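You operate a simulated robot arm through the tools that you are given. There is no shell and no other tool. Be economical: measure what you need, move in short steps, check, and stop when the job is done.

You are at the controls of a simulated robot arm. One attempt, no reset.

TASK
Fetch the box labelled "sticky cards" from the steel table and set it on the orange saucer. Then put the brown onion bulb in the white paper pot. Then put the begonia in the green pot on the steel table away on the tray table. Then take the clear bottle that says "rain water" from the brown table and put it on the top deck of the trolley. Then put the black tamper on the white counter away on the green workbench. Then turn the soil heat dial to 24. Then open the glass door, put the pink plug plant from the grey workbench on the second shelf from the bottom of the white cabinet and shut the door again. The order counts. Set down upright: clear bottle, black tamper, pink plug plant.
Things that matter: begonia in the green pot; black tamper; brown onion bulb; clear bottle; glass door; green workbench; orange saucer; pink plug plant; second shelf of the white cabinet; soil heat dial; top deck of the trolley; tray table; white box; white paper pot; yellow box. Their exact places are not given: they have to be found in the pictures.

It is judged by the outcome, as a careful person would: the job done as asked, and still so three seconds after it is handed in. It fails if anything else is knocked over, pushed out of place, dropped, spilled or broken.

THE ROBOT
A 6-joint arm with a fingered hand on a trunk, on a base that drives. Base frame: it is fixed to the floor where the robot stands at the start and does not move with it; the origin is under the middle of the robot, x ahead of it, y to its left, z up; the surface under the hand at the start is at about z = 800. Units: mm, degrees, N and s.
With the tool pointing down near the work surface it reaches from about 500 to 960 mm from the robot's upright axis, wherever it stands. Its first joint turns from -166.0 to 166.0 degrees. Places, roughly: begonia in the green pot (9x9x8 cm) [1500, -100, 800]; black tamper (6x6x8 cm) [2500, -1400, 900]; brown onion bulb (5x5x6 cm) [400, 400, 800]; clear bottle [2500, 250, 750]; glass door [-5500, -3500, 900]; green workbench [-2100, -3700, 900]; orange saucer (12x12x3 cm) [900, 0, 800]; pink plug plant (3x3x8 cm) [-2800, -1400, 900]; second shelf of the white cabinet [-5500, -3700, 600]; soil heat dial [-3000, 400, 900]; top deck of the trolley [1600, -1600, 700]; tray table [-3800, -1600, 800]; white box, yellow box [500, 0, 750]; white paper pot (22x22x14 cm) [2300, 100, 900]. Payload 5 kg.
Tool frame: the origin (TCP) lies between the finger pads and is the grasp point; the fingertips stand 43 mm ahead of it; z points along the fingers, y is the line along which they close. The gripper opens to 144 mm. The gripper's body begins 50 mm behind the TCP. The gripper is a hand of 5 fingers: y runs from the thumb to the fingers, the wrist lies at [-21, -133, -233] in the tool frame, and closing takes about 1.5 s.
Orientation is that of the tool frame in the base frame, as a unit quaternion [w, x, y, z]. With the fingers straight down and the wrist toward the robot, the tool's x, y and z point along [0, 1, 0], [1, 0, 0] and [0, 0, -1] of the base frame.

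THE INTERFACE
- The arm moves only by the tool step_arm. Its argument "plan" is a list of rows, each a list of 6 numbers: the turn, a rotation vector about the base's x, y, z in degrees, then the shift along the base's x, y, z in mm. In form: [[rx, ry, rz, tx, ty, tz], ...]. A call has 1 to 20 rows; each row is the pose to reach, as a shift and turn from the pose commanded when the call began. "fingers" is the opening, from 0 (shut) to 1 (fully open), set as the call begins (left out, the last holds). Each row takes 0.2 s and may step no farther than 50 mm and 8.6 degrees from the row before; otherwise, or with a gripper value out of range, the whole call is refused. Where a pose cannot be reached the arm comes as near as it can. A force on the tool above 40 N (or 10 N above the force at the start of the call, whichever is more), or a blocked arm, ends the call early, and 0.2 s more pass. Each finger travels about 72 mm/s and halts on what it meets, pressing with about 22 N; the grip force reading is that of the motor and also rises with nothing between the fingers. The clock runs only during rows and for 0.2 s after the last one: add rows that repeat a pose to give the fingers time. The reply holds the time, the measured pose of the TCP, the force on the tool along the base axes, the opening and the grip force, in the units named above and with some noise, with the torque about the TCP (base axes, N m) and any sound that the robot's microphone picked up.
- Cameras (640 x 400 px; columns grow to the right, rows downward): "scene" is now at [9.9, 144.3, 1556.8]; the picture's right is [-0.18, -0.98, 0.00], its down [-0.81, 0.15, -0.56] and it looks along [0.55, -0.10, -0.83] (base axes); focal length 287 px, centre (320, 200). "wrist" rides on the gripper at [86, -108, -168] in the tool frame; the picture's right is [-0.80, 0.28, -0.53], its down [-0.54, -0.73, 0.42] and it looks along [-0.27, 0.63, 0.73] (tool axes); focal length 275 px, centre (320, 200).
- camera(camera): a new picture of that camera. The clock stands still meanwhile.
- raise_lower(by): slides the trunk up (or, below 0, down) by that many mm; the arm and the scene camera ride with it, the base frame stays. It gives what a move gives, with no picture.
- base_move(legs): drives the robot by 1 to 6 legs, each [ahead, left, turn to the left] in mm, mm and degrees, along the robot's own axes; the way and the turn of a leg run together, so that a leg with both is an arc; at most 1500 mm and 180 degrees a leg. The arm and the cameras ride along, it lands a little off, and it stops where it bumps. It gives what a move gives.
- set_fingers(index, middle, ring, little, thumb_bend, thumb_turn): sets how far each is bent, from 0 (flat) to 100 (curled in); at 30 the hand is open as for a grip, at 70 the pads meet at the TCP. One left out holds its place. A second passes; each finger stops where it meets its share of the squeeze, and holds until it gets a number again. A gripper value or a shape takes the hand back. It gives what a move gives, with no picture; readings hold the bend of each and the force on index, middle, ring, little, thumb and palm. thumb_turn goes from beside the hand (0) to across from the fingers (100), as for a grip.
- preshape(shape): the hand has 5 fingers and takes this shape, open, in about a second: jaw (thumb against the fingers, like two jaws); tri (thumb and two fingers); tip (a fingertip pinch); poke (one finger out to press); point (the index stretched); flat (the hand flat); cup (the hand cupped); fist (a fist). The gripper value then closes the fingers along that shape, each until it touches; the sizes above hold for jaw. It gives what a move gives, with no picture.
- pan_tilt(pan, tilt): turns the head with the scene camera to pan (to the left, within 155 degrees either way) and tilt (down, from -29 to 69), counted from straight ahead of the robot. It gives what a move gives.
- probe_pixels(camera, pixels): for up to 12 pixels [column, row] of the newest picture of that camera ("zoom" is the newest enlarged one), the place [x, y, z] in the base frame of the surface seen there, good to about 3 mm. The clock stands still meanwhile.
- enlarge(camera, box): a new picture of the part [left, top, right, bottom] of that camera's present view, enlarged. The clock stands still meanwhile.
- job_done(): hands the job in; it is judged then, once.

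Keep the steps short. Do not move on a guess: measure, check each grasp and each placing, and mend mistakes. In all there are 145 turns and 188 pictures (those below and enlarged ones count). Leave the gripper open and the arm clear of the work at the hand-in unless told otherwise, and finish with a single line.

The tools are called after "Call:" by a JSON object that holds its "method" and its "body". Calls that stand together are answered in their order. step_arm: Moves the arm, as the interface text tells. Its arguments: {"type":"object","properties":{"plan":{"type":"array"},"fingers":{"type":"number"}},"required":["plan"]} The other tools are called the same way: raise_lower (by) slides the trunk up or down; preshape (shape) gives the hand a shape; set_fingers (index, middle, ring, little, thumb_bend, thumb_turn) moves the fingers one by one; base_move (legs) drives the base; pan_tilt (pan, tilt) turns the head that bears the scene camera; camera (camera) takes a picture; probe_pixels (camera, pixels) gives the place of the surface under pixels of a picture; enlarge (camera, box) takes an enlarged picture of a part of a camera's view; job_done () hands the job in.

At the start:

```text
clock: 0.0
tool_pos: [487.9, 226.3, 1064.3]
tcp_rot: [0.0, 0.707, 0.707, 0.001]
ft_force: [0.4, 0.3, 0.6]
moment: [0.0, -0.01, 0.02]
gripper_width: 143.6
grasp_force: 0.0
shape: jaw
bend: [30.0, 30.0, 30.0, 30.0, 30.0, 98.0]
finger forces: [0.0, 0.0, 0.0, 0.1, 0.0, 0.1]
trunk travel left (down, up): [-500.0, 90.0]
robot x, y, heading: [-0.3, 2.0, -0.1]
head pan, tilt: [-10.4, 55.6]
```

scene: 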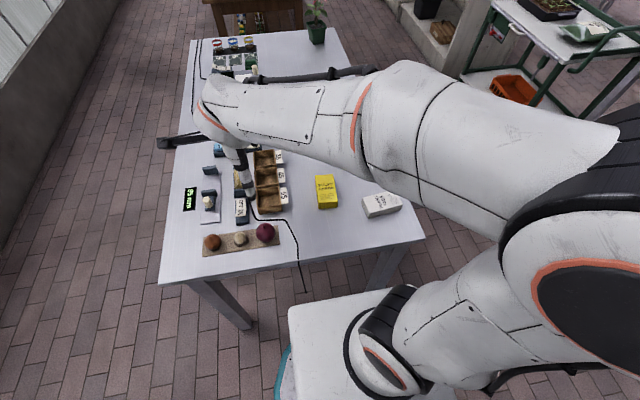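
wrist: 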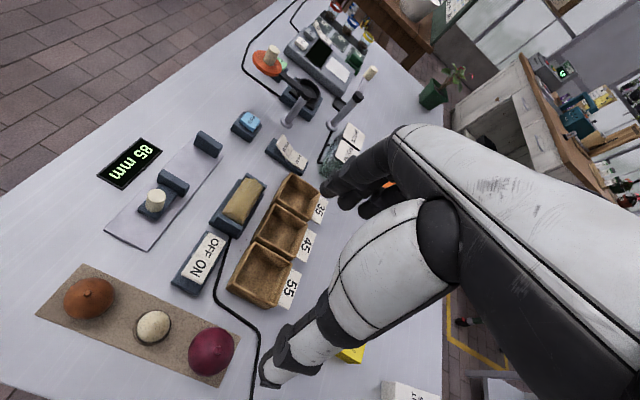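

I see the steel table with bulbs at about (240,238) and the yellow and white boxes at (326,190) and (380,204). I'll enlarge to read the labels and measure the places.

Call:
{"method": "enlarge", "body": {"camera": "scene", "box": [290, 150, 430, 237]}}

Call:
{"method": "probe_pixels", "body": {"camera": "scene", "pixels": [[326, 182], [327, 202], [380, 198], [378, 212], [212, 242], [241, 238], [265, 232], [317, 30], [300, 215], [252, 72], [230, 130]]}}

Call:
{"method": "enlarge", "body": {"camera": "wrist", "box": [230, 0, 480, 200]}}

```text
4.57 times, centred on (360, 194) of scene
```

zoom: 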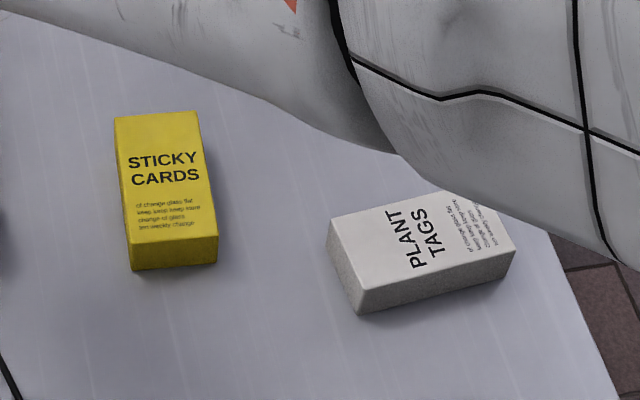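

```text
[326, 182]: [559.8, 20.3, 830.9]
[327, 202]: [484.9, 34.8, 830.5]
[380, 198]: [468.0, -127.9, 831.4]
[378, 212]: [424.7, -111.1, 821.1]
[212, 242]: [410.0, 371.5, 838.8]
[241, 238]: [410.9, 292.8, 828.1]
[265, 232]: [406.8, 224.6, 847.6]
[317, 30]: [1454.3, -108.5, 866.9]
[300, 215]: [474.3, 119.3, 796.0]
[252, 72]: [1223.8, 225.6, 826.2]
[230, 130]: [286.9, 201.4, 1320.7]
```

```text
2.00 times, centred on (355, 100) of wrist
```

zoom: 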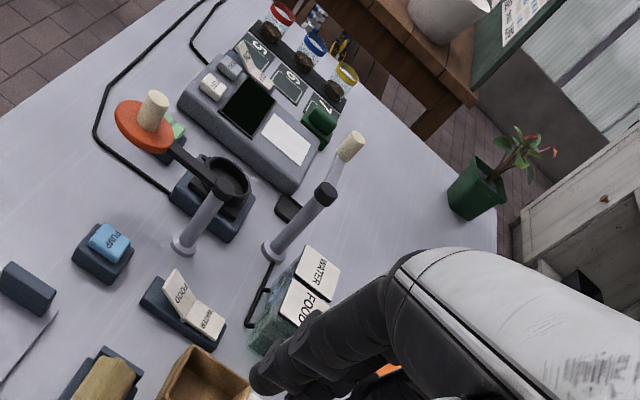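

The yellow box is "sticky cards"; its top is at z≈831 and it lies roughly along x. I'll turn the hand 90° so that it closes across the narrow side (along y), above the box, and then look.

Call:
{"method": "step_arm", "body": {"plan": [[0, 0, -8.2, 3, 0, 0], [0, 0, -16.4, 6, 0, 0], [0, 0, -24.6, 9, 0, 0], [0, 0, -32.8, 12, 0, 0], [0, 0, -41, 15, 0, 0], [0, 0, -49.2, 18, 0, 0], [0, 0, -57.4, 21, 0, 0], [0, 0, -65.6, 24, 0, 0], [0, 0, -73.8, 27, 0, 0], [0, 0, -82, 30, 0, 0], [0, 0, -90, 32, 0, 0]], "fingers": 1}}

Call:
{"method": "camera", "body": {"camera": "scene"}}

Call:
{"method": "camera", "body": {"camera": "wrist"}}

```text
clock: 2.4
tool_pos: [520.9, 227.0, 1064.3]
tcp_rot: [0.0, 1.0, -0.001, 0.0]
ft_force: [-0.3, -0.4, -1.1]
moment: [-0.02, -0.03, 0.02]
gripper_width: 143.7
grasp_force: 0.1
shape: jaw
bend: [30.0, 30.0, 30.0, 30.0, 30.0, 98.0]
finger forces: [0.1, 0.0, 0.1, 0.0, 0.1, 0.0]
trunk travel left (down, up): [-500.0, 90.0]
robot x, y, heading: [3.0, 0.1, 0.1]
head pan, tilt: [-10.4, 55.6]
```

```text
183 pictures are left
```

scene: 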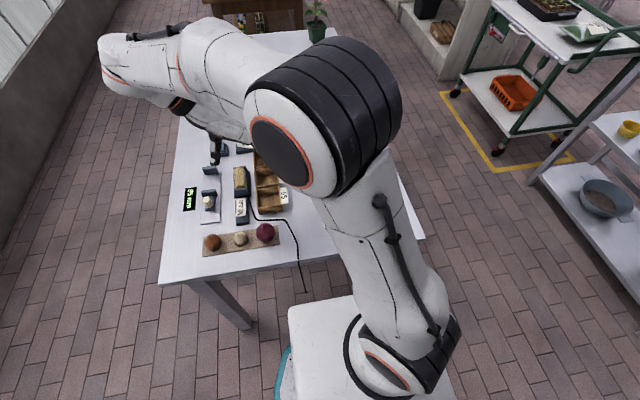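

```text
182 pictures are left
```

wrist: 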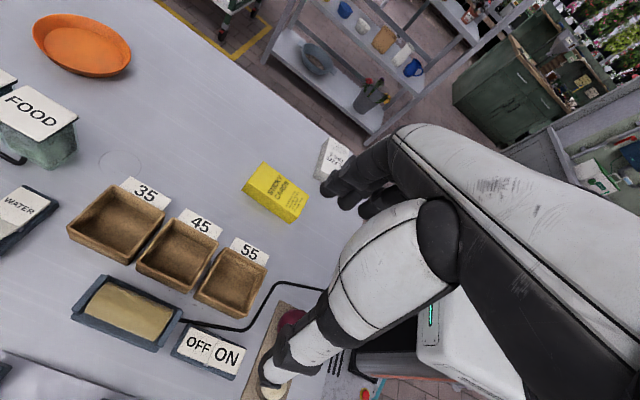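

The wrist camera shows the saucer at (82,45) and the yellow box at (276,192). I'll measure both.

Call:
{"method": "probe_pixels", "body": {"camera": "wrist", "pixels": [[263, 165], [306, 190], [246, 191], [291, 213], [276, 190], [80, 48], [40, 22], [128, 62], [105, 25], [60, 62], [85, 72]]}}

Call:
{"method": "enlarge", "body": {"camera": "wrist", "box": [0, 0, 180, 112]}}

```text
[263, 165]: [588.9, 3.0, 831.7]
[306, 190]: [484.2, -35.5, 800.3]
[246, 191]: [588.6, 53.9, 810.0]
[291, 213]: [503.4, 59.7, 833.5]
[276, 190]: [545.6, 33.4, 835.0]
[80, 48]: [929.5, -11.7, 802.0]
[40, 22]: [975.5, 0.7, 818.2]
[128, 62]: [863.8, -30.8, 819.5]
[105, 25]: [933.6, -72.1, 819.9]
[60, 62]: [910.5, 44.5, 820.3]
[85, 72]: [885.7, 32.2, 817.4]
```

```text
3.56 times, centred on (90, 56) of wrist
```

zoom: 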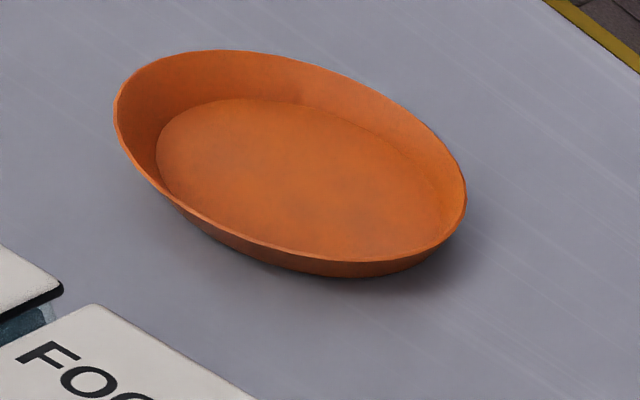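

Saucer centre is about (920,-14), floor z≈802, rim≈820. Now the box corners more precisely.

Call:
{"method": "enlarge", "body": {"camera": "wrist", "box": [226, 145, 338, 215]}}

```text
5.71 times, centred on (282, 180) of wrist
```

zoom: 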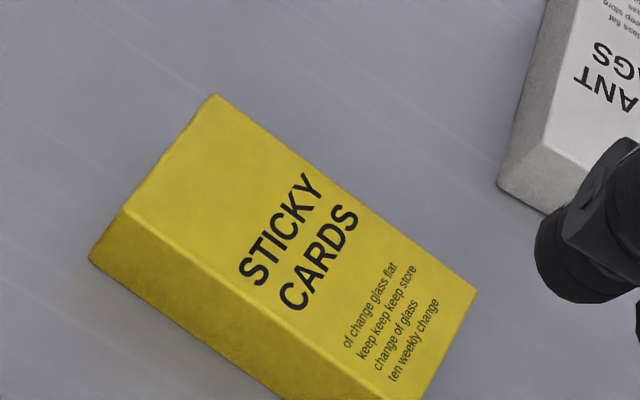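

Call:
{"method": "probe_pixels", "body": {"camera": "zoom", "pixels": [[216, 100], [130, 208], [470, 290], [410, 395], [280, 240], [100, 258], [90, 290]]}}

```text
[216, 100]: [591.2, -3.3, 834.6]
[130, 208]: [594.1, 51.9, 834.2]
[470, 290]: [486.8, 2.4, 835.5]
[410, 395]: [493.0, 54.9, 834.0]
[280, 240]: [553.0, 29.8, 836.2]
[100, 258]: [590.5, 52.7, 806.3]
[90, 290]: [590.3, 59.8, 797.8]
```

Box is 105×56×35 mm, centred at (541,26), long axis turned about -3°. I'll move above it and go down to z=900, then check.

Call:
{"method": "step_arm", "body": {"plan": [[0, 0, -1, 4, -40, -12], [0, 0, -2, 8, -80, -25], [0, 0, -3, 12, -120, -38], [0, 0, -3, 16, -160, -51], [0, 0, -3, 20, -201, -64], [0, 0, -3, 20, -201, -100], [0, 0, -3, 20, -201, -135], [0, 0, -3, 20, -201, -164]]}}

Call:
{"method": "camera", "body": {"camera": "wrist"}}

```text
clock: 4.2
tool_pos: [539.2, 25.4, 898.9]
tcp_rot: [-0.001, 1.0, -0.025, 0.0]
ft_force: [-0.9, -0.1, -0.3]
moment: [0.02, 0.02, 0.0]
gripper_width: 143.8
grasp_force: 0.0
shape: jaw
bend: [30.0, 30.0, 30.0, 30.0, 30.0, 98.0]
finger forces: [0.1, 0.0, 0.0, 0.0, 0.0, 0.0]
trunk travel left (down, up): [-500.0, 90.0]
robot x, y, heading: [1.0, -0.7, -0.1]
head pan, tilt: [-10.4, 55.6]
```

```text
179 pictures are left
```

wrist: 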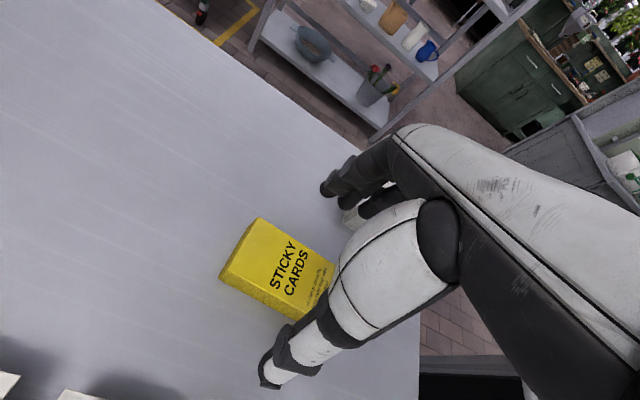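

The box lies between thumb and fingers. I'll check the clearance between the far fingers and the white box near (348,212).

Call:
{"method": "probe_pixels", "body": {"camera": "wrist", "pixels": [[350, 217], [345, 205], [356, 225], [335, 190], [368, 212], [345, 175], [268, 378], [327, 200]]}}

Call:
{"method": "enlarge", "body": {"camera": "wrist", "box": [290, 140, 450, 240]}}

```text
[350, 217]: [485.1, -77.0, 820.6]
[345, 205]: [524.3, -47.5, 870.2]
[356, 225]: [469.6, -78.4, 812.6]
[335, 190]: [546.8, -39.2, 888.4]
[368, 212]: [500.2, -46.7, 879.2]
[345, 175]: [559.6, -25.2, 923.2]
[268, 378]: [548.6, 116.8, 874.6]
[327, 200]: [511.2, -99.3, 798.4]
```

```text
4.00 times, centred on (370, 190) of wrist
```

zoom: 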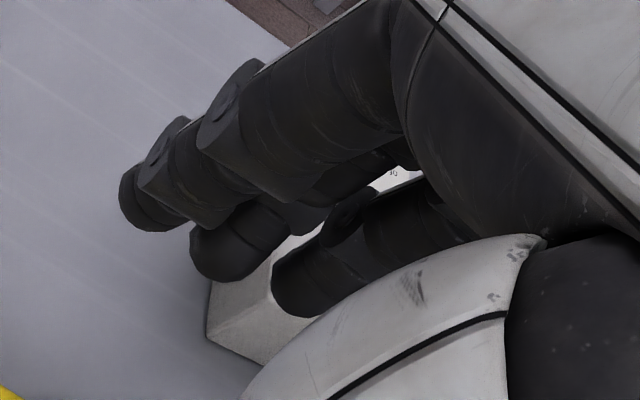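

Clearance to the white box is about 25 mm; I narrow the opening to 0.75, descend to z≈858 and then close.

Call:
{"method": "step_arm", "body": {"plan": [[0, 0, 0, 0, 0, 0], [0, 0, 0, 1, 0, -10], [0, 0, 0, 2, 0, -25], [0, 0, 0, 2, 0, -43], [0, 0, 0, 2, 0, -43]], "fingers": 0.75}}

Call:
{"method": "step_arm", "body": {"plan": [[0, 0, 0, 0, 0, 0], [0, 0, 0, 0, 0, 0], [0, 0, 0, 0, 0, 0], [0, 0, 0, 0, 0, 0], [0, 0, 0, 0, 0, 0], [0, 0, 0, 0, 0, 0], [0, 0, 0, 0, 0, 0]], "fingers": 0}}

Call:
{"method": "camera", "body": {"camera": "wrist"}}

```text
clock: 5.4
tool_pos: [541.7, 24.6, 856.8]
tcp_rot: [0.0, 1.0, -0.026, 0.0]
ft_force: [0.0, 0.4, -0.4]
moment: [-0.04, 0.0, 0.02]
gripper_width: 108.4
grasp_force: 0.0
shape: jaw
bend: [26.0, 36.0, 33.0, 34.0, 56.0, 99.0]
finger forces: [0.0, 0.0, 0.0, 0.0, 0.1, 0.1]
trunk travel left (down, up): [-500.0, 90.0]
robot x, y, heading: [-0.3, 2.2, 0.1]
head pan, tilt: [-10.4, 55.6]
```

```text
clock: 7.0
tool_pos: [541.1, 24.9, 855.5]
tcp_rot: [0.0, 1.0, -0.026, 0.001]
ft_force: [-0.5, -0.1, 0.8]
moment: [-0.01, -0.02, -0.02]
gripper_width: 55.0
grasp_force: 22.1
shape: jaw
bend: [74.0, 50.0, 48.0, 48.0, 73.0, 100.0]
finger forces: [10.9, 5.9, 2.5, 0.0, 19.3, 0.1]
trunk travel left (down, up): [-500.0, 90.0]
robot x, y, heading: [1.8, -1.5, -0.0]
head pan, tilt: [-10.4, 55.6]
```

```text
177 pictures are left
```

wrist: 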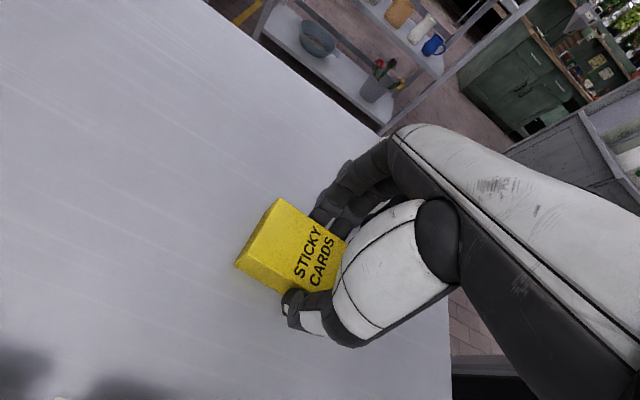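

Gripped (55 mm, 22 N). Lift 80 mm and check.

Call:
{"method": "step_arm", "body": {"plan": [[0, 0, 0, 0, 0, 25], [0, 0, 0, 0, 0, 55], [0, 0, 0, 0, 0, 90], [0, 0, 0, 30, -4, 110], [0, 0, 0, 70, -8, 120], [0, 0, 0, 115, -12, 120], [0, 0, 0, 160, -16, 120], [0, 0, 0, 205, -21, 120], [0, 0, 0, 250, -26, 120], [0, 0, 0, 295, -31, 120], [0, 0, 0, 340, -36, 120], [0, 0, 0, 379, -40, 120]]}}

Call:
{"method": "camera", "body": {"camera": "wrist"}}

Call:
{"method": "camera", "body": {"camera": "scene"}}

```text
clock: 9.6
tool_pos: [827.2, -19.8, 959.8]
tcp_rot: [0.0, 1.0, -0.027, 0.0]
ft_force: [0.3, -0.4, -0.2]
moment: [0.1, -0.01, -0.01]
gripper_width: 54.8
grasp_force: 22.1
shape: jaw
bend: [74.0, 50.0, 49.0, 48.0, 73.0, 100.0]
finger forces: [11.1, 5.8, 2.7, 0.0, 19.6, 0.0]
out of reach, approached as far as the arm can: row 10, 11, 12
trunk travel left (down, up): [-500.0, 90.0]
robot x, y, heading: [3.6, -3.4, -0.1]
head pan, tilt: [-10.4, 55.6]
```

```text
176 pictures are left
```

wrist: 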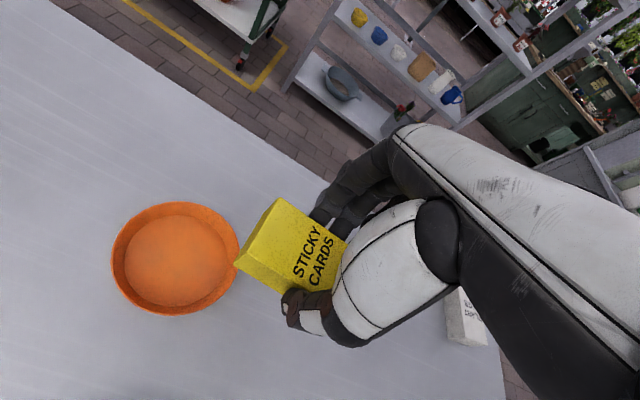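

```text
175 pictures are left
```

scene: 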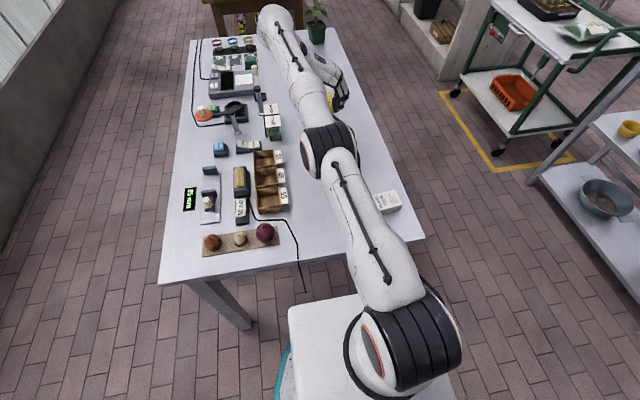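

The arm is stretched out with the wrist to the side. Since the saucer is round, I'll turn the hand back +90° (wrist toward the robot), stepping back a bit meanwhile.

Call:
{"method": "step_arm", "body": {"plan": [[0, 0, 0, -30, 0, 0], [0, 0, 0, -60, 0, 0], [0, 0, 0, -90, 0, 0], [0, 0, 8.2, -110, 0, 0], [0, 0, 16.4, -110, 0, 0], [0, 0, 24.6, -110, 0, 0], [0, 0, 32.8, -110, 0, 0], [0, 0, 41, -110, 0, 0], [0, 0, 49.2, -110, 0, 0], [0, 0, 57.4, -110, 0, 0], [0, 0, 65.6, -110, 0, 0], [0, 0, 73.8, -110, 0, 0], [0, 0, 82, -110, 0, 0], [0, 0, 90, -110, 0, 0]]}}

```text
clock: 12.6
tool_pos: [713.8, -19.6, 963.1]
tcp_rot: [0.0, 0.725, 0.688, 0.0]
ft_force: [-0.2, 0.2, -1.1]
moment: [-0.02, 0.0, 0.03]
gripper_width: 54.8
grasp_force: 21.5
shape: jaw
bend: [74.0, 50.0, 49.0, 48.0, 73.0, 100.0]
finger forces: [11.0, 5.8, 2.6, 0.0, 19.4, 0.0]
trunk travel left (down, up): [-500.0, 90.0]
robot x, y, heading: [1.9, -0.6, -0.3]
head pan, tilt: [-10.4, 55.6]
```

Call:
{"method": "step_arm", "body": {"plan": [[0, 0, 0, 45, 1, 0], [0, 0, 0, 90, 2, 0], [0, 0, 0, 135, 3, 0], [0, 0, 0, 175, 4, 0], [0, 0, 0, 206, 5, 0], [0, 0, 0, 206, 5, -20], [0, 0, 0, 206, 5, -40]]}}

Call:
{"method": "camera", "body": {"camera": "wrist"}}

```text
clock: 14.2
tool_pos: [919.1, -13.6, 921.9]
tcp_rot: [0.0, 0.725, 0.688, 0.0]
ft_force: [0.2, -0.1, -1.4]
moment: [-0.01, 0.03, -0.02]
gripper_width: 54.6
grasp_force: 22.6
shape: jaw
bend: [74.0, 50.0, 49.0, 48.0, 73.0, 100.0]
finger forces: [11.2, 5.8, 2.6, 0.1, 19.7, 0.1]
trunk travel left (down, up): [-500.0, 90.0]
robot x, y, heading: [1.8, 1.2, 0.0]
head pan, tilt: [-10.4, 55.6]
```

```text
174 pictures are left
```

wrist: 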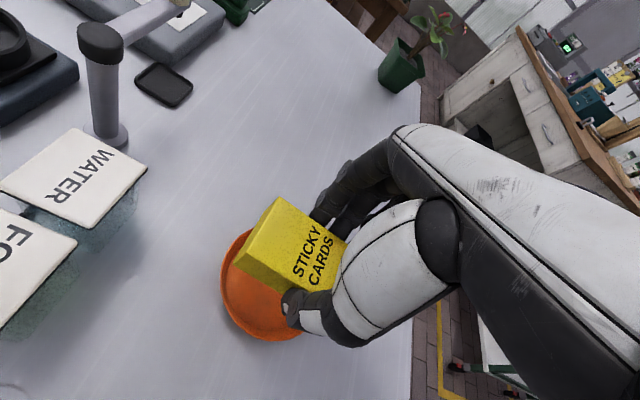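

Checking the saucer rim against the box position.

Call:
{"method": "probe_pixels", "body": {"camera": "wrist", "pixels": [[223, 280], [232, 251], [246, 233], [233, 317], [256, 336], [283, 340], [280, 200], [238, 262], [300, 245], [247, 250]]}}

```text
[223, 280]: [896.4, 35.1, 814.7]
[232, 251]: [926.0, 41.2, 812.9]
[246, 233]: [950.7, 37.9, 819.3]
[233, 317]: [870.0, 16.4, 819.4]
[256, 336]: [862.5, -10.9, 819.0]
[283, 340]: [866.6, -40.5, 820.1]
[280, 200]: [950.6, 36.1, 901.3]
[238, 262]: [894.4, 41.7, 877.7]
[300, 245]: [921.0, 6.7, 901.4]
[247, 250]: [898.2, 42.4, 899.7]
```

Saucer centre is (922,-15), box centre (922,-10); I correct y by -4.5 and lower to just above the rim (box bottom at ~824), then feel for contact.

Call:
{"method": "step_arm", "body": {"plan": [[0, 0, 0, 0, -4.5, -15], [0, 0, 0, 0, -4.5, -30], [0, 0, 0, 0, -4.5, -38], [0, 0, 0, 0, -4.5, -42]]}}

Call:
{"method": "step_arm", "body": {"plan": [[0, 0, 0, 0, 0, -2], [0, 0, 0, 0, 0, -4], [0, 0, 0, 0, 0, -6]]}}

Call:
{"method": "camera", "body": {"camera": "wrist"}}

```text
clock: 15.2
tool_pos: [919.2, -16.4, 880.3]
tcp_rot: [0.0, 0.725, 0.688, -0.002]
ft_force: [0.4, 0.4, -0.8]
moment: [-0.01, 0.01, -0.02]
gripper_width: 55.0
grasp_force: 22.1
shape: jaw
bend: [74.0, 50.0, 49.0, 48.0, 73.0, 100.0]
finger forces: [11.1, 5.8, 2.6, 0.1, 19.6, 0.0]
trunk travel left (down, up): [-500.0, 90.0]
robot x, y, heading: [-0.2, 2.1, 0.2]
head pan, tilt: [-10.4, 55.6]
```

```text
clock: 16.0
tool_pos: [919.4, -17.8, 876.7]
tcp_rot: [0.001, 0.726, 0.688, 0.001]
ft_force: [-2.1, 0.4, 10.3]
moment: [-0.01, 0.12, 0.03]
gripper_width: 54.9
grasp_force: 22.0
shape: jaw
bend: [74.0, 50.0, 49.0, 48.0, 73.0, 100.0]
finger forces: [11.2, 5.9, 2.7, 0.0, 21.9, 0.0]
trunk travel left (down, up): [-500.0, 90.0]
robot x, y, heading: [-0.7, 0.7, 0.2]
head pan, tilt: [-10.4, 55.6]
```

```text
173 pictures are left
```

wrist: 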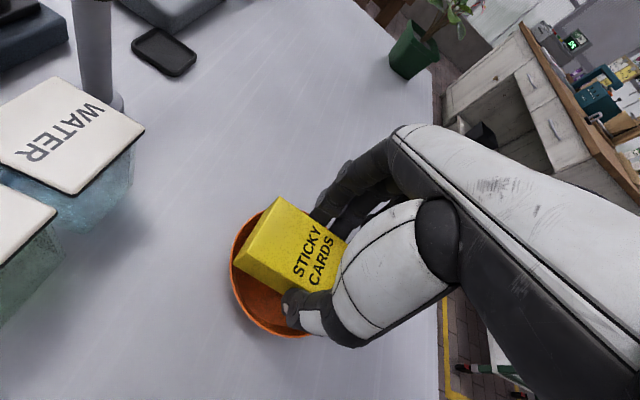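

Call:
{"method": "probe_pixels", "body": {"camera": "wrist", "pixels": [[231, 270], [238, 245], [256, 216], [240, 305], [262, 328], [285, 335], [280, 202], [238, 262], [247, 250], [247, 258], [300, 245]]}}

Call:
{"method": "enlarge", "body": {"camera": "wrist", "box": [210, 180, 370, 350]}}

```text
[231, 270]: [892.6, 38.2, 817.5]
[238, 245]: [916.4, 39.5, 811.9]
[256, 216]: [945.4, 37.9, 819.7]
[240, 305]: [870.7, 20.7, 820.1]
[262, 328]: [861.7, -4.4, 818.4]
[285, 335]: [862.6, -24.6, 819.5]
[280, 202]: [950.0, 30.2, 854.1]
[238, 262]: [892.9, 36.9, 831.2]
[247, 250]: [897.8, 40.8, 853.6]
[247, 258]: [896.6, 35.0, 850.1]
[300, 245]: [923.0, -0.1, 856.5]
```

```text
2.35 times, centred on (290, 265) of wrist
```

zoom: 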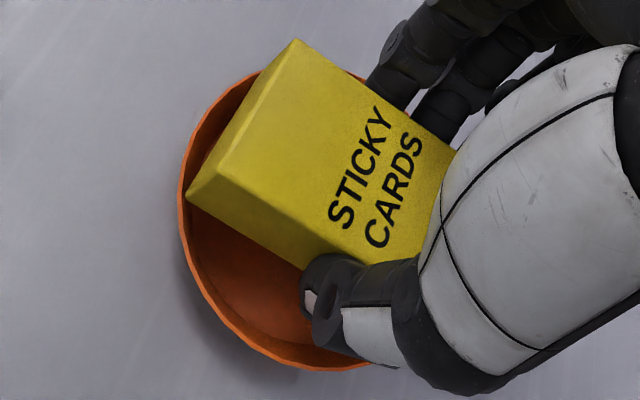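

Well centred; the box sits on the rim corners, fingertips above the rim. Release gently.

Call:
{"method": "step_arm", "body": {"plan": [[0, 0, 0, 0, 0, -1], [0, 0, 0, 0, 0, -1], [0, 0, 0, 0, 0, 0], [0, 0, 0, 0, 0, 0], [0, 0, 0, 0, 0, 0]], "fingers": 0.7}}

Call:
{"method": "step_arm", "body": {"plan": [[0, 0, 0, 0, 0, 15], [0, 0, 0, 0, 0, 40], [0, 0, 0, 0, 0, 80], [0, 0, 0, -30, 0, 115], [0, 0, 0, -70, 0, 130], [0, 0, 0, -115, 0, 130]]}}

Call:
{"method": "camera", "body": {"camera": "wrist"}}

```text
clock: 17.2
tool_pos: [919.5, -17.6, 871.9]
tcp_rot: [0.0, 0.726, 0.688, -0.001]
ft_force: [-0.2, -0.2, -0.2]
moment: [-0.01, 0.01, -0.01]
gripper_width: 100.6
grasp_force: 0.0
shape: jaw
bend: [27.0, 37.0, 35.0, 35.0, 60.0, 99.0]
finger forces: [0.0, 0.0, 0.0, 0.0, 0.0, 0.1]
trunk travel left (down, up): [-500.0, 90.0]
robot x, y, heading: [2.8, 0.5, 0.1]
head pan, tilt: [-10.4, 55.6]
```

```text
clock: 18.6
tool_pos: [804.3, -17.2, 1003.4]
tcp_rot: [-0.001, 0.725, 0.689, -0.001]
ft_force: [0.0, 0.1, -0.5]
moment: [0.0, 0.02, -0.04]
gripper_width: 100.4
grasp_force: 0.0
shape: jaw
bend: [27.0, 37.0, 35.0, 35.0, 60.0, 99.0]
finger forces: [0.1, 0.1, 0.0, 0.0, 0.0, 0.0]
trunk travel left (down, up): [-500.0, 90.0]
robot x, y, heading: [1.3, 0.7, -0.0]
head pan, tilt: [-10.4, 55.6]
```

```text
171 pictures are left
```

wrist: 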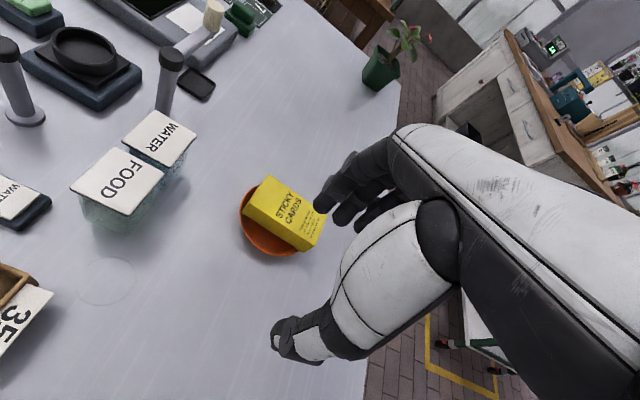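

The box is on the saucer. Next the brown bulb at about (410,371). I'll move over it with the hand turned toward its bearing, staying high.

Call:
{"method": "step_arm", "body": {"plan": [[0, 0, 2, -30, 25, 10], [0, 0, 5, -60, 55, 20], [0, 0, 8, -90, 85, 30], [0, 0, 11, -120, 115, 30], [0, 0, 14, -150, 145, 30], [0, 0, 17, -180, 175, 30], [0, 0, 20, -210, 205, 30], [0, 0, 23, -240, 235, 30], [0, 0, 26, -270, 265, 30], [0, 0, 29, -300, 295, 30], [0, 0, 32, -330, 325, 30], [0, 0, 35, -360, 355, 20], [0, 0, 35, -390, 385, 0], [0, 0, 35, -394, 388, -30]], "fingers": 1}}

Call:
{"method": "camera", "body": {"camera": "wrist"}}

Call:
{"method": "camera", "body": {"camera": "scene"}}

```text
clock: 21.6
tool_pos: [408.0, 371.8, 974.0]
tcp_rot: [0.0, 0.485, 0.875, -0.001]
ft_force: [-0.5, 1.0, 0.4]
moment: [-0.03, -0.01, 0.01]
gripper_width: 143.7
grasp_force: 0.1
shape: jaw
bend: [30.0, 30.0, 30.0, 30.0, 30.0, 98.0]
finger forces: [0.1, 0.0, 0.0, 0.1, 0.0, 0.0]
trunk travel left (down, up): [-500.0, 90.0]
robot x, y, heading: [-0.4, -1.8, 0.0]
head pan, tilt: [-10.4, 55.6]
```

```text
170 pictures are left
```

wrist: 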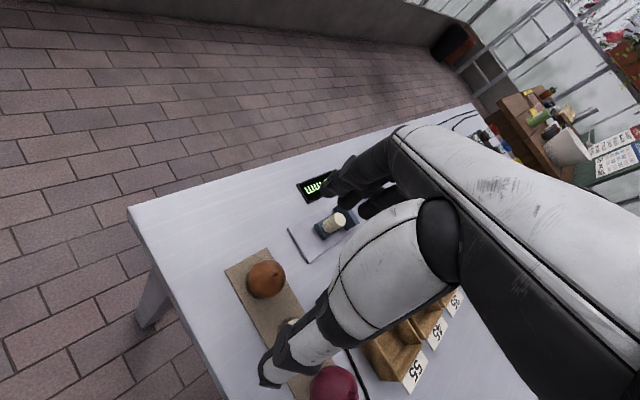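

```text
169 pictures are left
```

scene: 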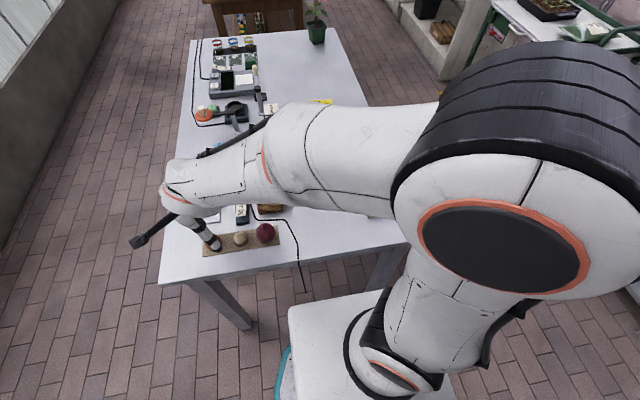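

Call:
{"method": "enlarge", "body": {"camera": "wrist", "box": [210, 230, 370, 330]}}

Call:
{"method": "probe_pixels", "body": {"camera": "wrist", "pixels": [[265, 280], [250, 280], [282, 278], [265, 265], [266, 296], [300, 345], [275, 375], [340, 250], [345, 190], [330, 222], [240, 270]]}}

```text
4.00 times, centred on (290, 280) of wrist
```

zoom: 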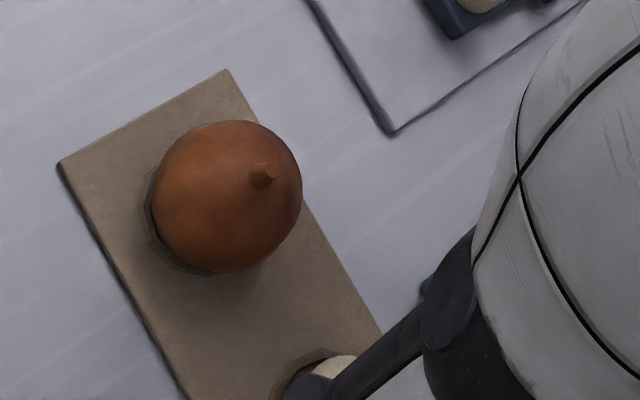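

```text
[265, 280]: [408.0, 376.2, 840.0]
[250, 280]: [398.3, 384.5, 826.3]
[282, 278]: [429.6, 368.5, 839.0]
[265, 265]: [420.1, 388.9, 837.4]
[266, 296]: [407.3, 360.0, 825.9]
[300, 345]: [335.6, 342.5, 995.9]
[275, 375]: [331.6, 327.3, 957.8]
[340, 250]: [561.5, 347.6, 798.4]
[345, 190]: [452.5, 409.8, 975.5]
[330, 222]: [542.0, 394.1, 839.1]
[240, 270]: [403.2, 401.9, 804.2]
```

Call:
{"method": "probe_pixels", "body": {"camera": "zoom", "pixels": [[262, 168], [262, 182], [240, 200], [200, 200], [160, 200], [295, 200], [230, 125], [225, 262], [100, 170]]}}

```text
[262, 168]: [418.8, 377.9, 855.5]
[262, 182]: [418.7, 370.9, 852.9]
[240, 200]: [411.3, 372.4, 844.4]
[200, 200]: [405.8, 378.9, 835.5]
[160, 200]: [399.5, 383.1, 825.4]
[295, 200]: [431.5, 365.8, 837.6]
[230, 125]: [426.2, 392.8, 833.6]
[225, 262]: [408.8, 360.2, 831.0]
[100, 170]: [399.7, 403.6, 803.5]
```

Bulb centre is about (418,374), stem top z≈855, board ≈804. Narrow the hand to 0.7 and descend over it to TCP z≈852, then close.

Call:
{"method": "step_arm", "body": {"plan": [[0, 0, 0, 10, 2.5, 0], [0, 0, 0, 10, 2.5, -20], [0, 0, 0, 10, 2.5, -45], [0, 0, 0, 10, 2.5, -75], [0, 0, 0, 10, 2.5, -100], [0, 0, 0, 10, 2.5, -115], [0, 0, 0, 10, 2.5, -122]], "fingers": 0.7}}

Call:
{"method": "camera", "body": {"camera": "wrist"}}

```text
clock: 23.2
tool_pos: [418.3, 371.5, 850.9]
tcp_rot: [-0.001, 0.485, 0.874, -0.001]
ft_force: [0.9, 0.1, 0.3]
moment: [0.0, 0.02, -0.04]
gripper_width: 101.1
grasp_force: 0.0
shape: jaw
bend: [27.0, 37.0, 35.0, 35.0, 59.0, 99.0]
finger forces: [0.1, 0.1, 0.1, 0.1, 0.0, 0.1]
trunk travel left (down, up): [-500.0, 90.0]
robot x, y, heading: [2.2, -2.1, -0.0]
head pan, tilt: [-10.4, 55.6]
```

```text
167 pictures are left
```

wrist: 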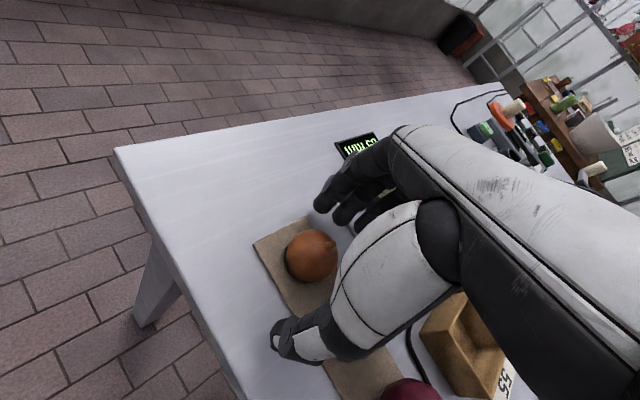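

Call:
{"method": "step_arm", "body": {"plan": [[0, 0, 0, 0, 0, 0], [0, 0, 0, 0, 0, 0], [0, 0, 0, 0, 0, 0], [0, 0, 0, 0, 0, 0], [0, 0, 0, 0, 0, 0], [0, 0, 0, 0, 0, 0], [0, 0, 0, 0, 0, 0]], "fingers": 0}}

Call:
{"method": "step_arm", "body": {"plan": [[0, 0, 0, 0, 0, 20], [0, 0, 0, 0, 0, 50], [0, 0, 0, 0, 0, 90], [0, 0, 0, 0, 0, 130]]}}

Call:
{"method": "camera", "body": {"camera": "wrist"}}

```text
clock: 24.8
tool_pos: [417.9, 370.6, 850.6]
tcp_rot: [0.0, 0.485, 0.875, 0.0]
ft_force: [0.0, 0.9, -0.5]
moment: [-0.02, 0.03, -0.01]
gripper_width: 36.4
grasp_force: 22.0
shape: jaw
bend: [74.0, 59.0, 60.0, 57.0, 75.0, 100.0]
finger forces: [11.9, 5.0, 0.1, 0.0, 17.6, 0.1]
trunk travel left (down, up): [-500.0, 90.0]
robot x, y, heading: [-0.1, -0.3, -0.2]
head pan, tilt: [-10.4, 55.6]
```

```text
clock: 25.8
tool_pos: [418.8, 371.8, 981.7]
tcp_rot: [-0.001, 0.484, 0.875, -0.001]
ft_force: [0.0, 0.2, 0.1]
moment: [0.01, -0.01, 0.03]
gripper_width: 36.4
grasp_force: 22.2
shape: jaw
bend: [74.0, 59.0, 60.0, 57.0, 75.0, 100.0]
finger forces: [11.8, 5.1, 0.1, 0.0, 17.8, 0.1]
trunk travel left (down, up): [-500.0, 90.0]
robot x, y, heading: [-0.5, 1.4, 0.1]
head pan, tilt: [-10.4, 55.6]
```

```text
166 pictures are left
```

wrist: 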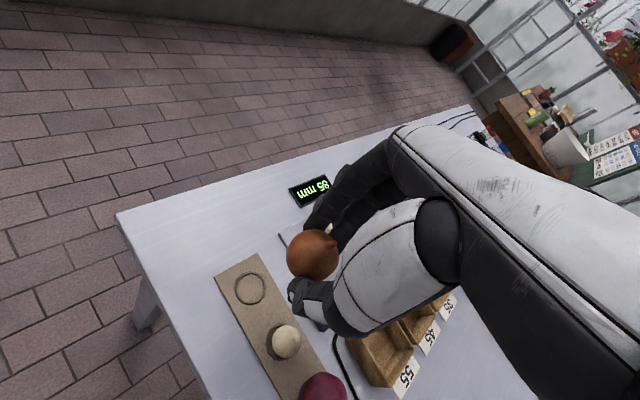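

The bulb is held (36 mm, 22 N). Now tuck the hand in front, high, and look around for the route to the brown table.

Call:
{"method": "step_arm", "body": {"plan": [[0, 0, -3, 10, -30, 30], [0, 0, -6, 20, -65, 60], [0, 0, -9, 30, -100, 90], [0, 0, -12, 40, -140, 120], [0, 0, -15, 50, -180, 140], [0, 0, -18, 60, -220, 150], [0, 0, -21, 70, -260, 150], [0, 0, -24, 80, -300, 150], [0, 0, -27, 80, -340, 150], [0, 0, -30, 80, -371, 150]]}}

Call:
{"method": "pan_tilt", "body": {"pan": 0, "tilt": 22}}

Call:
{"method": "camera", "body": {"camera": "scene"}}

Call:
{"method": "pan_tilt", "body": {"pan": -60, "tilt": 25}}

Call:
{"method": "camera", "body": {"camera": "scene"}}

```text
refused: row 4 steps farther than a row can; nothing moved
```

```text
clock: 26.8
tool_pos: [420.1, 372.4, 981.8]
tcp_rot: [0.0, 0.485, 0.874, 0.001]
ft_force: [0.8, -0.1, -1.4]
moment: [0.0, -0.03, -0.01]
gripper_width: 36.4
grasp_force: 22.2
shape: jaw
bend: [74.0, 59.0, 60.0, 57.0, 75.0, 100.0]
finger forces: [11.8, 5.2, 0.0, 0.1, 17.6, 0.0]
trunk travel left (down, up): [-500.0, 90.0]
robot x, y, heading: [-0.3, 5.3, 0.0]
head pan, tilt: [0.0, 22.0]
```

```text
165 pictures are left
```

scene: 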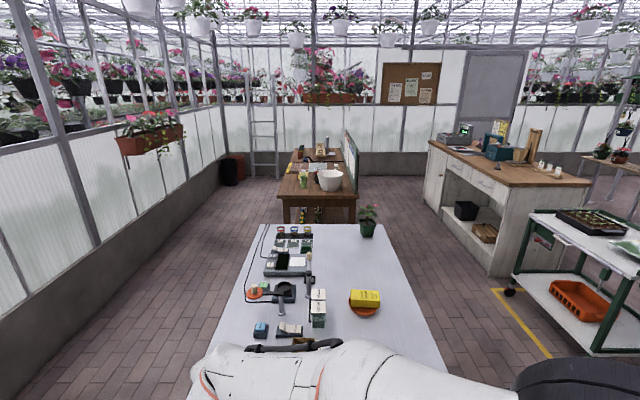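

```text
clock: 28.1
tool_pos: [420.2, 372.3, 982.8]
tcp_rot: [0.0, 0.484, 0.875, 0.0]
ft_force: [0.7, 1.0, -0.3]
moment: [0.04, 0.01, 0.03]
gripper_width: 36.0
grasp_force: 21.6
shape: jaw
bend: [74.0, 59.0, 60.0, 57.0, 75.0, 100.0]
finger forces: [11.9, 5.2, 0.1, 0.0, 17.7, 0.0]
trunk travel left (down, up): [-500.0, 90.0]
robot x, y, heading: [1.1, 2.4, -0.3]
head pan, tilt: [-60.0, 25.0]
```

```text
164 pictures are left
```

scene: 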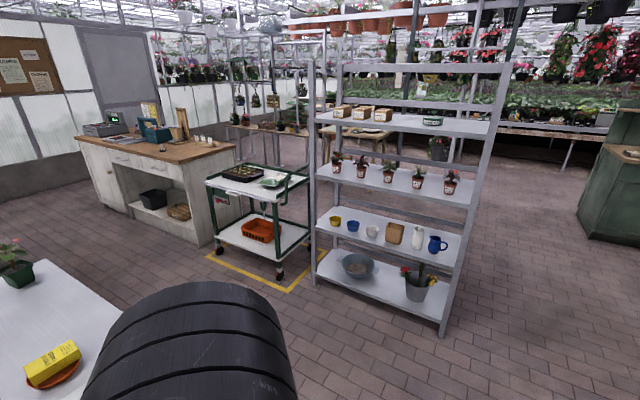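

The aisle to the right of the steel table is open. I'll measure key points of trolley and rack, then the brown table.

Call:
{"method": "probe_pixels", "body": {"camera": "scene", "pixels": [[443, 330], [315, 285], [280, 275], [220, 248], [330, 255], [215, 178], [288, 190], [80, 320], [300, 170], [250, 170], [200, 240], [220, 140]]}}

Call:
{"method": "pan_tilt", "body": {"pan": 0, "tilt": 22}}

Call:
{"method": "enlarge", "body": {"camera": "scene", "box": [250, 120, 400, 240]}}

Call:
{"method": "probe_pixels", "body": {"camera": "zoom", "pixels": [[128, 300], [440, 300], [330, 250], [395, 250], [230, 240], [500, 430], [340, 205], [400, 100], [140, 420]]}}

```text
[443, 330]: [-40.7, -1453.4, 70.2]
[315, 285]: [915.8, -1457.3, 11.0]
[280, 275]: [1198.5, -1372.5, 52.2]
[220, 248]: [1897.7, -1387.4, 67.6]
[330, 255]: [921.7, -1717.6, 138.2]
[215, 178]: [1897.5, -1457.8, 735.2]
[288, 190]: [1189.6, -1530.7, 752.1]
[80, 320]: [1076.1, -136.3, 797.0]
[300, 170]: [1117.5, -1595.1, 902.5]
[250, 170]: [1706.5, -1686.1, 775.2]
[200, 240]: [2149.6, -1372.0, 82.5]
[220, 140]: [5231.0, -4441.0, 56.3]
```

```text
clock: 29.4
tool_pos: [419.8, 371.5, 982.5]
tcp_rot: [0.0, 0.484, 0.875, 0.0]
ft_force: [0.4, -0.6, -0.7]
moment: [-0.01, 0.05, 0.01]
gripper_width: 36.0
grasp_force: 22.4
shape: jaw
bend: [74.0, 59.0, 60.0, 57.0, 75.0, 100.0]
finger forces: [11.7, 5.2, 0.1, 0.0, 17.5, 0.0]
trunk travel left (down, up): [-500.0, 90.0]
robot x, y, heading: [4.9, -2.8, 0.1]
head pan, tilt: [0.0, 22.0]
```

```text
3.33 times, centred on (325, 180) of scene
```

zoom: 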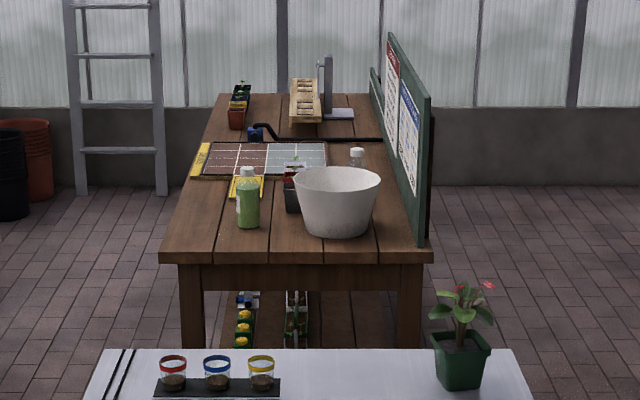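

```text
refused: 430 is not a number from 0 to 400
```

Call:
{"method": "probe_pixels", "body": {"camera": "zoom", "pixels": [[165, 256], [428, 256], [336, 230], [336, 175], [248, 222], [357, 150], [425, 235], [390, 40], [220, 100], [462, 385], [100, 360], [200, 380]]}}

Call:
{"method": "enlarge", "body": {"camera": "scene", "box": [280, 150, 360, 200]}}

```text
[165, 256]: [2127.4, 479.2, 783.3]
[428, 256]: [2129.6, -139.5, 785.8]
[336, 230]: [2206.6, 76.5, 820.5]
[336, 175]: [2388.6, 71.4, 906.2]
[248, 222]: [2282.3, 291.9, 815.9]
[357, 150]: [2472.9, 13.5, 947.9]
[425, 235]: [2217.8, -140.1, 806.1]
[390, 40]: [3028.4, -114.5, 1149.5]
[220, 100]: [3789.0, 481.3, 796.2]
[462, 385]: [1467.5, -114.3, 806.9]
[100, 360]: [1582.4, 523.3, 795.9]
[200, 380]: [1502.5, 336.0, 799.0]
```

```text
8.00 times, centred on (320, 175) of scene
```

zoom: 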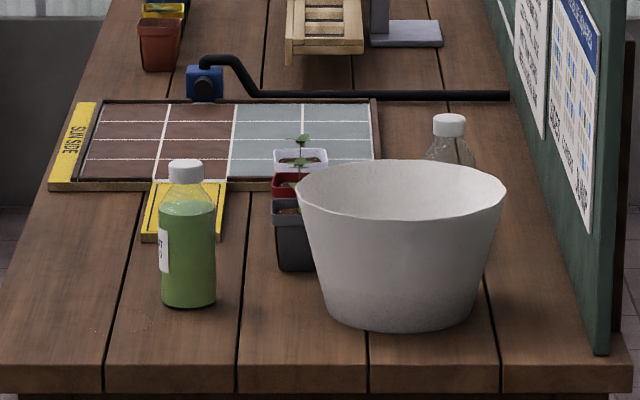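

The brown table: near edge x≈2127, y -140..480, with a board at y≈-140. Pot about (2310,75), the clear bottle behind it at about (2480,10). Tuck the arm in smaller steps and look at the base's own footprint.

Call:
{"method": "step_arm", "body": {"plan": [[0, 0, -3, 10, -30, 25], [0, 0, -6, 20, -60, 50], [0, 0, -9, 30, -95, 75], [0, 0, -12, 40, -130, 100], [0, 0, -15, 50, -165, 120], [0, 0, -18, 60, -205, 130], [0, 0, -21, 70, -245, 140], [0, 0, -24, 80, -285, 150], [0, 0, -27, 80, -330, 150], [0, 0, -30, 80, -371, 150]]}}

Call:
{"method": "pan_tilt", "body": {"pan": 0, "tilt": 69}}

Call:
{"method": "camera", "body": {"camera": "scene"}}

```text
clock: 31.6
tool_pos: [499.3, 2.0, 1133.8]
tcp_rot: [0.0, 0.694, 0.72, 0.001]
ft_force: [0.4, -0.2, 0.9]
moment: [-0.02, -0.01, 0.01]
gripper_width: 36.6
grasp_force: 21.4
shape: jaw
bend: [74.0, 59.0, 60.0, 57.0, 75.0, 100.0]
finger forces: [11.8, 5.3, 0.0, 0.0, 17.6, 0.0]
trunk travel left (down, up): [-500.0, 90.0]
robot x, y, heading: [-1.9, -3.5, -0.0]
head pan, tilt: [0.0, 22.0]
```

```text
clock: 32.7
tool_pos: [501.1, 3.6, 1134.4]
tcp_rot: [0.0, 0.695, 0.719, 0.001]
ft_force: [0.4, -0.2, -0.8]
moment: [0.0, -0.02, 0.01]
gripper_width: 36.0
grasp_force: 21.9
shape: jaw
bend: [74.0, 59.0, 60.0, 57.0, 75.0, 100.0]
finger forces: [11.8, 5.3, 0.1, 0.0, 17.4, 0.0]
trunk travel left (down, up): [-500.0, 90.0]
robot x, y, heading: [0.4, -6.2, 0.2]
head pan, tilt: [0.0, 68.8]
```

```text
161 pictures are left
```

scene: 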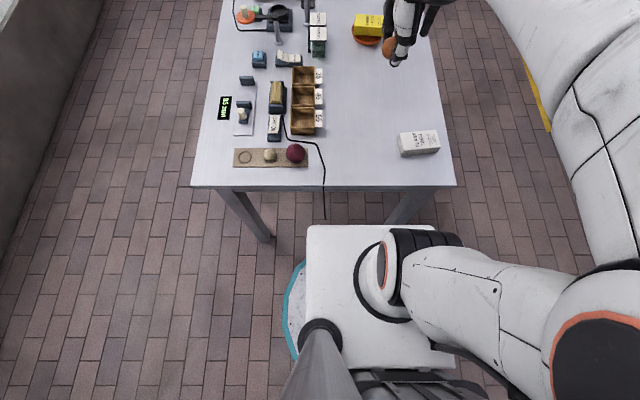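

Call:
{"method": "probe_pixels", "body": {"camera": "scene", "pixels": [[310, 230], [430, 230], [310, 300], [288, 310], [300, 268], [298, 356], [600, 60], [500, 270], [5, 200], [194, 184], [455, 184], [620, 250]]}}

```text
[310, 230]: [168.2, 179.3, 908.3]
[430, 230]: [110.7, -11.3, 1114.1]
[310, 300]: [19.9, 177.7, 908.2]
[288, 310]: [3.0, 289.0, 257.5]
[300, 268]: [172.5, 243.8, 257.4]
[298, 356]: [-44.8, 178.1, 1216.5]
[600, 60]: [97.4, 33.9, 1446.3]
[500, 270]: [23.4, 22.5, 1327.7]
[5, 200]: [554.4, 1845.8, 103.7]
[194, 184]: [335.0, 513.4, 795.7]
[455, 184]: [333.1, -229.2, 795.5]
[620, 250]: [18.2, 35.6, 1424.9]
```

The base is a ring of radius ~290 mm; I'll drive around the right side: back a bit, right 800, ahead ~1855, then left to (1855,-290), with stops to check.

Call:
{"method": "base_move", "body": {"legs": [[-60, 0, 0], [0, -800, 0], [1300, 0, 0], [615, 0, 0]]}}

Call:
{"method": "pan_tilt", "body": {"pan": 45, "tilt": 40}}

Call:
{"method": "camera", "body": {"camera": "scene"}}

```text
clock: 46.8
tool_pos: [2351.3, -819.8, 1134.8]
tcp_rot: [0.0, 0.698, 0.716, 0.0]
ft_force: [1.3, 0.4, -0.8]
moment: [-0.02, 0.03, -0.01]
gripper_width: 36.2
grasp_force: 22.0
shape: jaw
bend: [74.0, 59.0, 60.0, 57.0, 75.0, 100.0]
finger forces: [11.9, 5.3, 0.1, 0.1, 17.5, 0.1]
trunk travel left (down, up): [-500.0, 90.0]
robot x, y, heading: [1849.3, -817.1, -0.4]
head pan, tilt: [0.0, 68.8]
```

```text
clock: 47.9
tool_pos: [2351.3, -818.6, 1133.7]
tcp_rot: [0.0, 0.698, 0.716, -0.001]
ft_force: [0.5, 0.3, -1.2]
moment: [-0.01, -0.01, 0.04]
gripper_width: 36.1
grasp_force: 21.5
shape: jaw
bend: [74.0, 59.0, 60.0, 57.0, 75.0, 100.0]
finger forces: [11.9, 5.3, 0.0, 0.0, 17.5, 0.1]
trunk travel left (down, up): [-500.0, 90.0]
robot x, y, heading: [1851.0, -816.1, -0.5]
head pan, tilt: [45.0, 40.0]
```

```text
160 pictures are left
```

scene: 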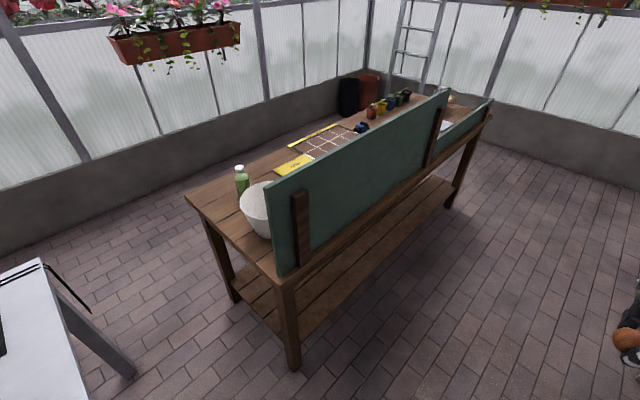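

Call:
{"method": "probe_pixels", "body": {"camera": "scene", "pixels": [[290, 362], [240, 300], [281, 268], [270, 192], [435, 98], [258, 200], [262, 186], [128, 368], [70, 370], [186, 197], [60, 215], [245, 205]]}}

```text
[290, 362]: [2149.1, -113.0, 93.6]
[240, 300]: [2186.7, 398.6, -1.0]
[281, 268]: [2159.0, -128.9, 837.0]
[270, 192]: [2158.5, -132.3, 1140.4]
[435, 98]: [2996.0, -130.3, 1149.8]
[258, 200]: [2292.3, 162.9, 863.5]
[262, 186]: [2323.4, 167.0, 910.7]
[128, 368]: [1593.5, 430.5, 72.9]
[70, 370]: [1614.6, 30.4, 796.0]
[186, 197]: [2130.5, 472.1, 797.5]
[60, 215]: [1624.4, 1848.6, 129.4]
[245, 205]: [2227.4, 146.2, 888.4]
```

The board stands at y≈-130, x≥2159, top z≈1145. I'll raise the hand above it (trunk +90, arm +60), drive left to y≈-300, then turn left ~38° so the hand comes over the table.

Call:
{"method": "raise_lower", "body": {"by": 88}}

Call:
{"method": "step_arm", "body": {"plan": [[0, 0, 0, 0, 0, 25], [0, 0, 0, 0, 0, 50], [0, 0, 0, 0, 0, 70]]}}

Call:
{"method": "base_move", "body": {"legs": [[0, 510, 0]]}}

```text
clock: 49.1
tool_pos: [2350.6, -819.3, 1222.2]
tcp_rot: [-0.001, 0.698, 0.716, 0.0]
ft_force: [-0.1, -1.1, 0.7]
moment: [-0.03, 0.05, 0.01]
gripper_width: 36.6
grasp_force: 21.8
shape: jaw
bend: [74.0, 59.0, 60.0, 57.0, 75.0, 100.0]
finger forces: [11.9, 5.3, 0.0, 0.1, 17.5, 0.1]
trunk travel left (down, up): [-588.0, 2.0]
robot x, y, heading: [1854.8, -818.0, -0.7]
head pan, tilt: [45.0, 40.0]
```

```text
clock: 49.9
tool_pos: [2351.2, -818.0, 1290.4]
tcp_rot: [-0.001, 0.698, 0.716, -0.001]
ft_force: [0.8, -0.2, -0.1]
moment: [0.01, 0.02, 0.0]
gripper_width: 36.1
grasp_force: 21.7
shape: jaw
bend: [74.0, 59.0, 60.0, 57.0, 75.0, 100.0]
finger forces: [11.9, 5.5, 0.0, 0.0, 17.6, 0.0]
trunk travel left (down, up): [-588.0, 2.0]
robot x, y, heading: [1848.8, -818.2, -0.2]
head pan, tilt: [45.0, 40.0]
```

```text
clock: 52.4
tool_pos: [2364.6, -409.0, 1291.7]
tcp_rot: [-0.002, 0.699, 0.715, 0.001]
ft_force: [0.0, -1.8, 0.1]
moment: [0.05, -0.06, 0.0]
gripper_width: 36.4
grasp_force: 21.7
shape: jaw
bend: [74.0, 59.0, 60.0, 57.0, 75.0, 100.0]
finger forces: [11.9, 5.4, 0.1, 0.1, 17.5, 0.1]
trunk travel left (down, up): [-588.0, 2.0]
robot x, y, heading: [1862.9, -406.3, -0.8]
head pan, tilt: [45.0, 40.0]
stopped in leg 1: the robot was blocked; the commanded pose is now the measured one
```

The base was blocked at y≈-406. I look to see what it touched.

Call:
{"method": "pan_tilt", "body": {"pan": 90, "tilt": 60}}

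Call:
{"method": "camera", "body": {"camera": "scene"}}

```text
clock: 53.5
tool_pos: [2363.4, -408.8, 1292.6]
tcp_rot: [0.0, 0.698, 0.716, 0.001]
ft_force: [-0.4, 0.1, -0.6]
moment: [0.01, 0.01, 0.01]
gripper_width: 35.8
grasp_force: 21.8
shape: jaw
bend: [74.0, 59.0, 60.0, 57.0, 75.0, 100.0]
finger forces: [12.0, 5.5, 0.0, 0.0, 17.6, 0.0]
trunk travel left (down, up): [-588.0, 2.0]
robot x, y, heading: [1866.0, -405.8, -0.6]
head pan, tilt: [90.0, 60.0]
```

```text
159 pictures are left
```

scene: 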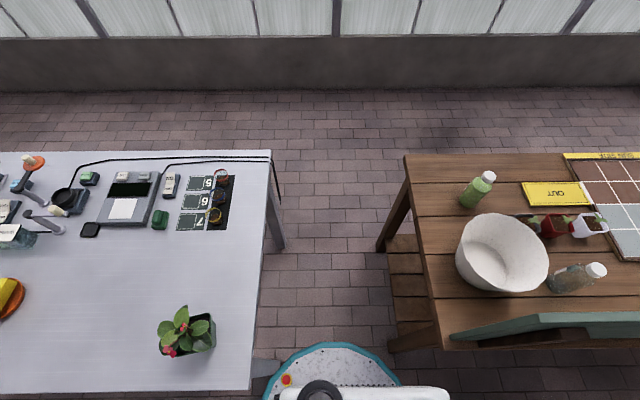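

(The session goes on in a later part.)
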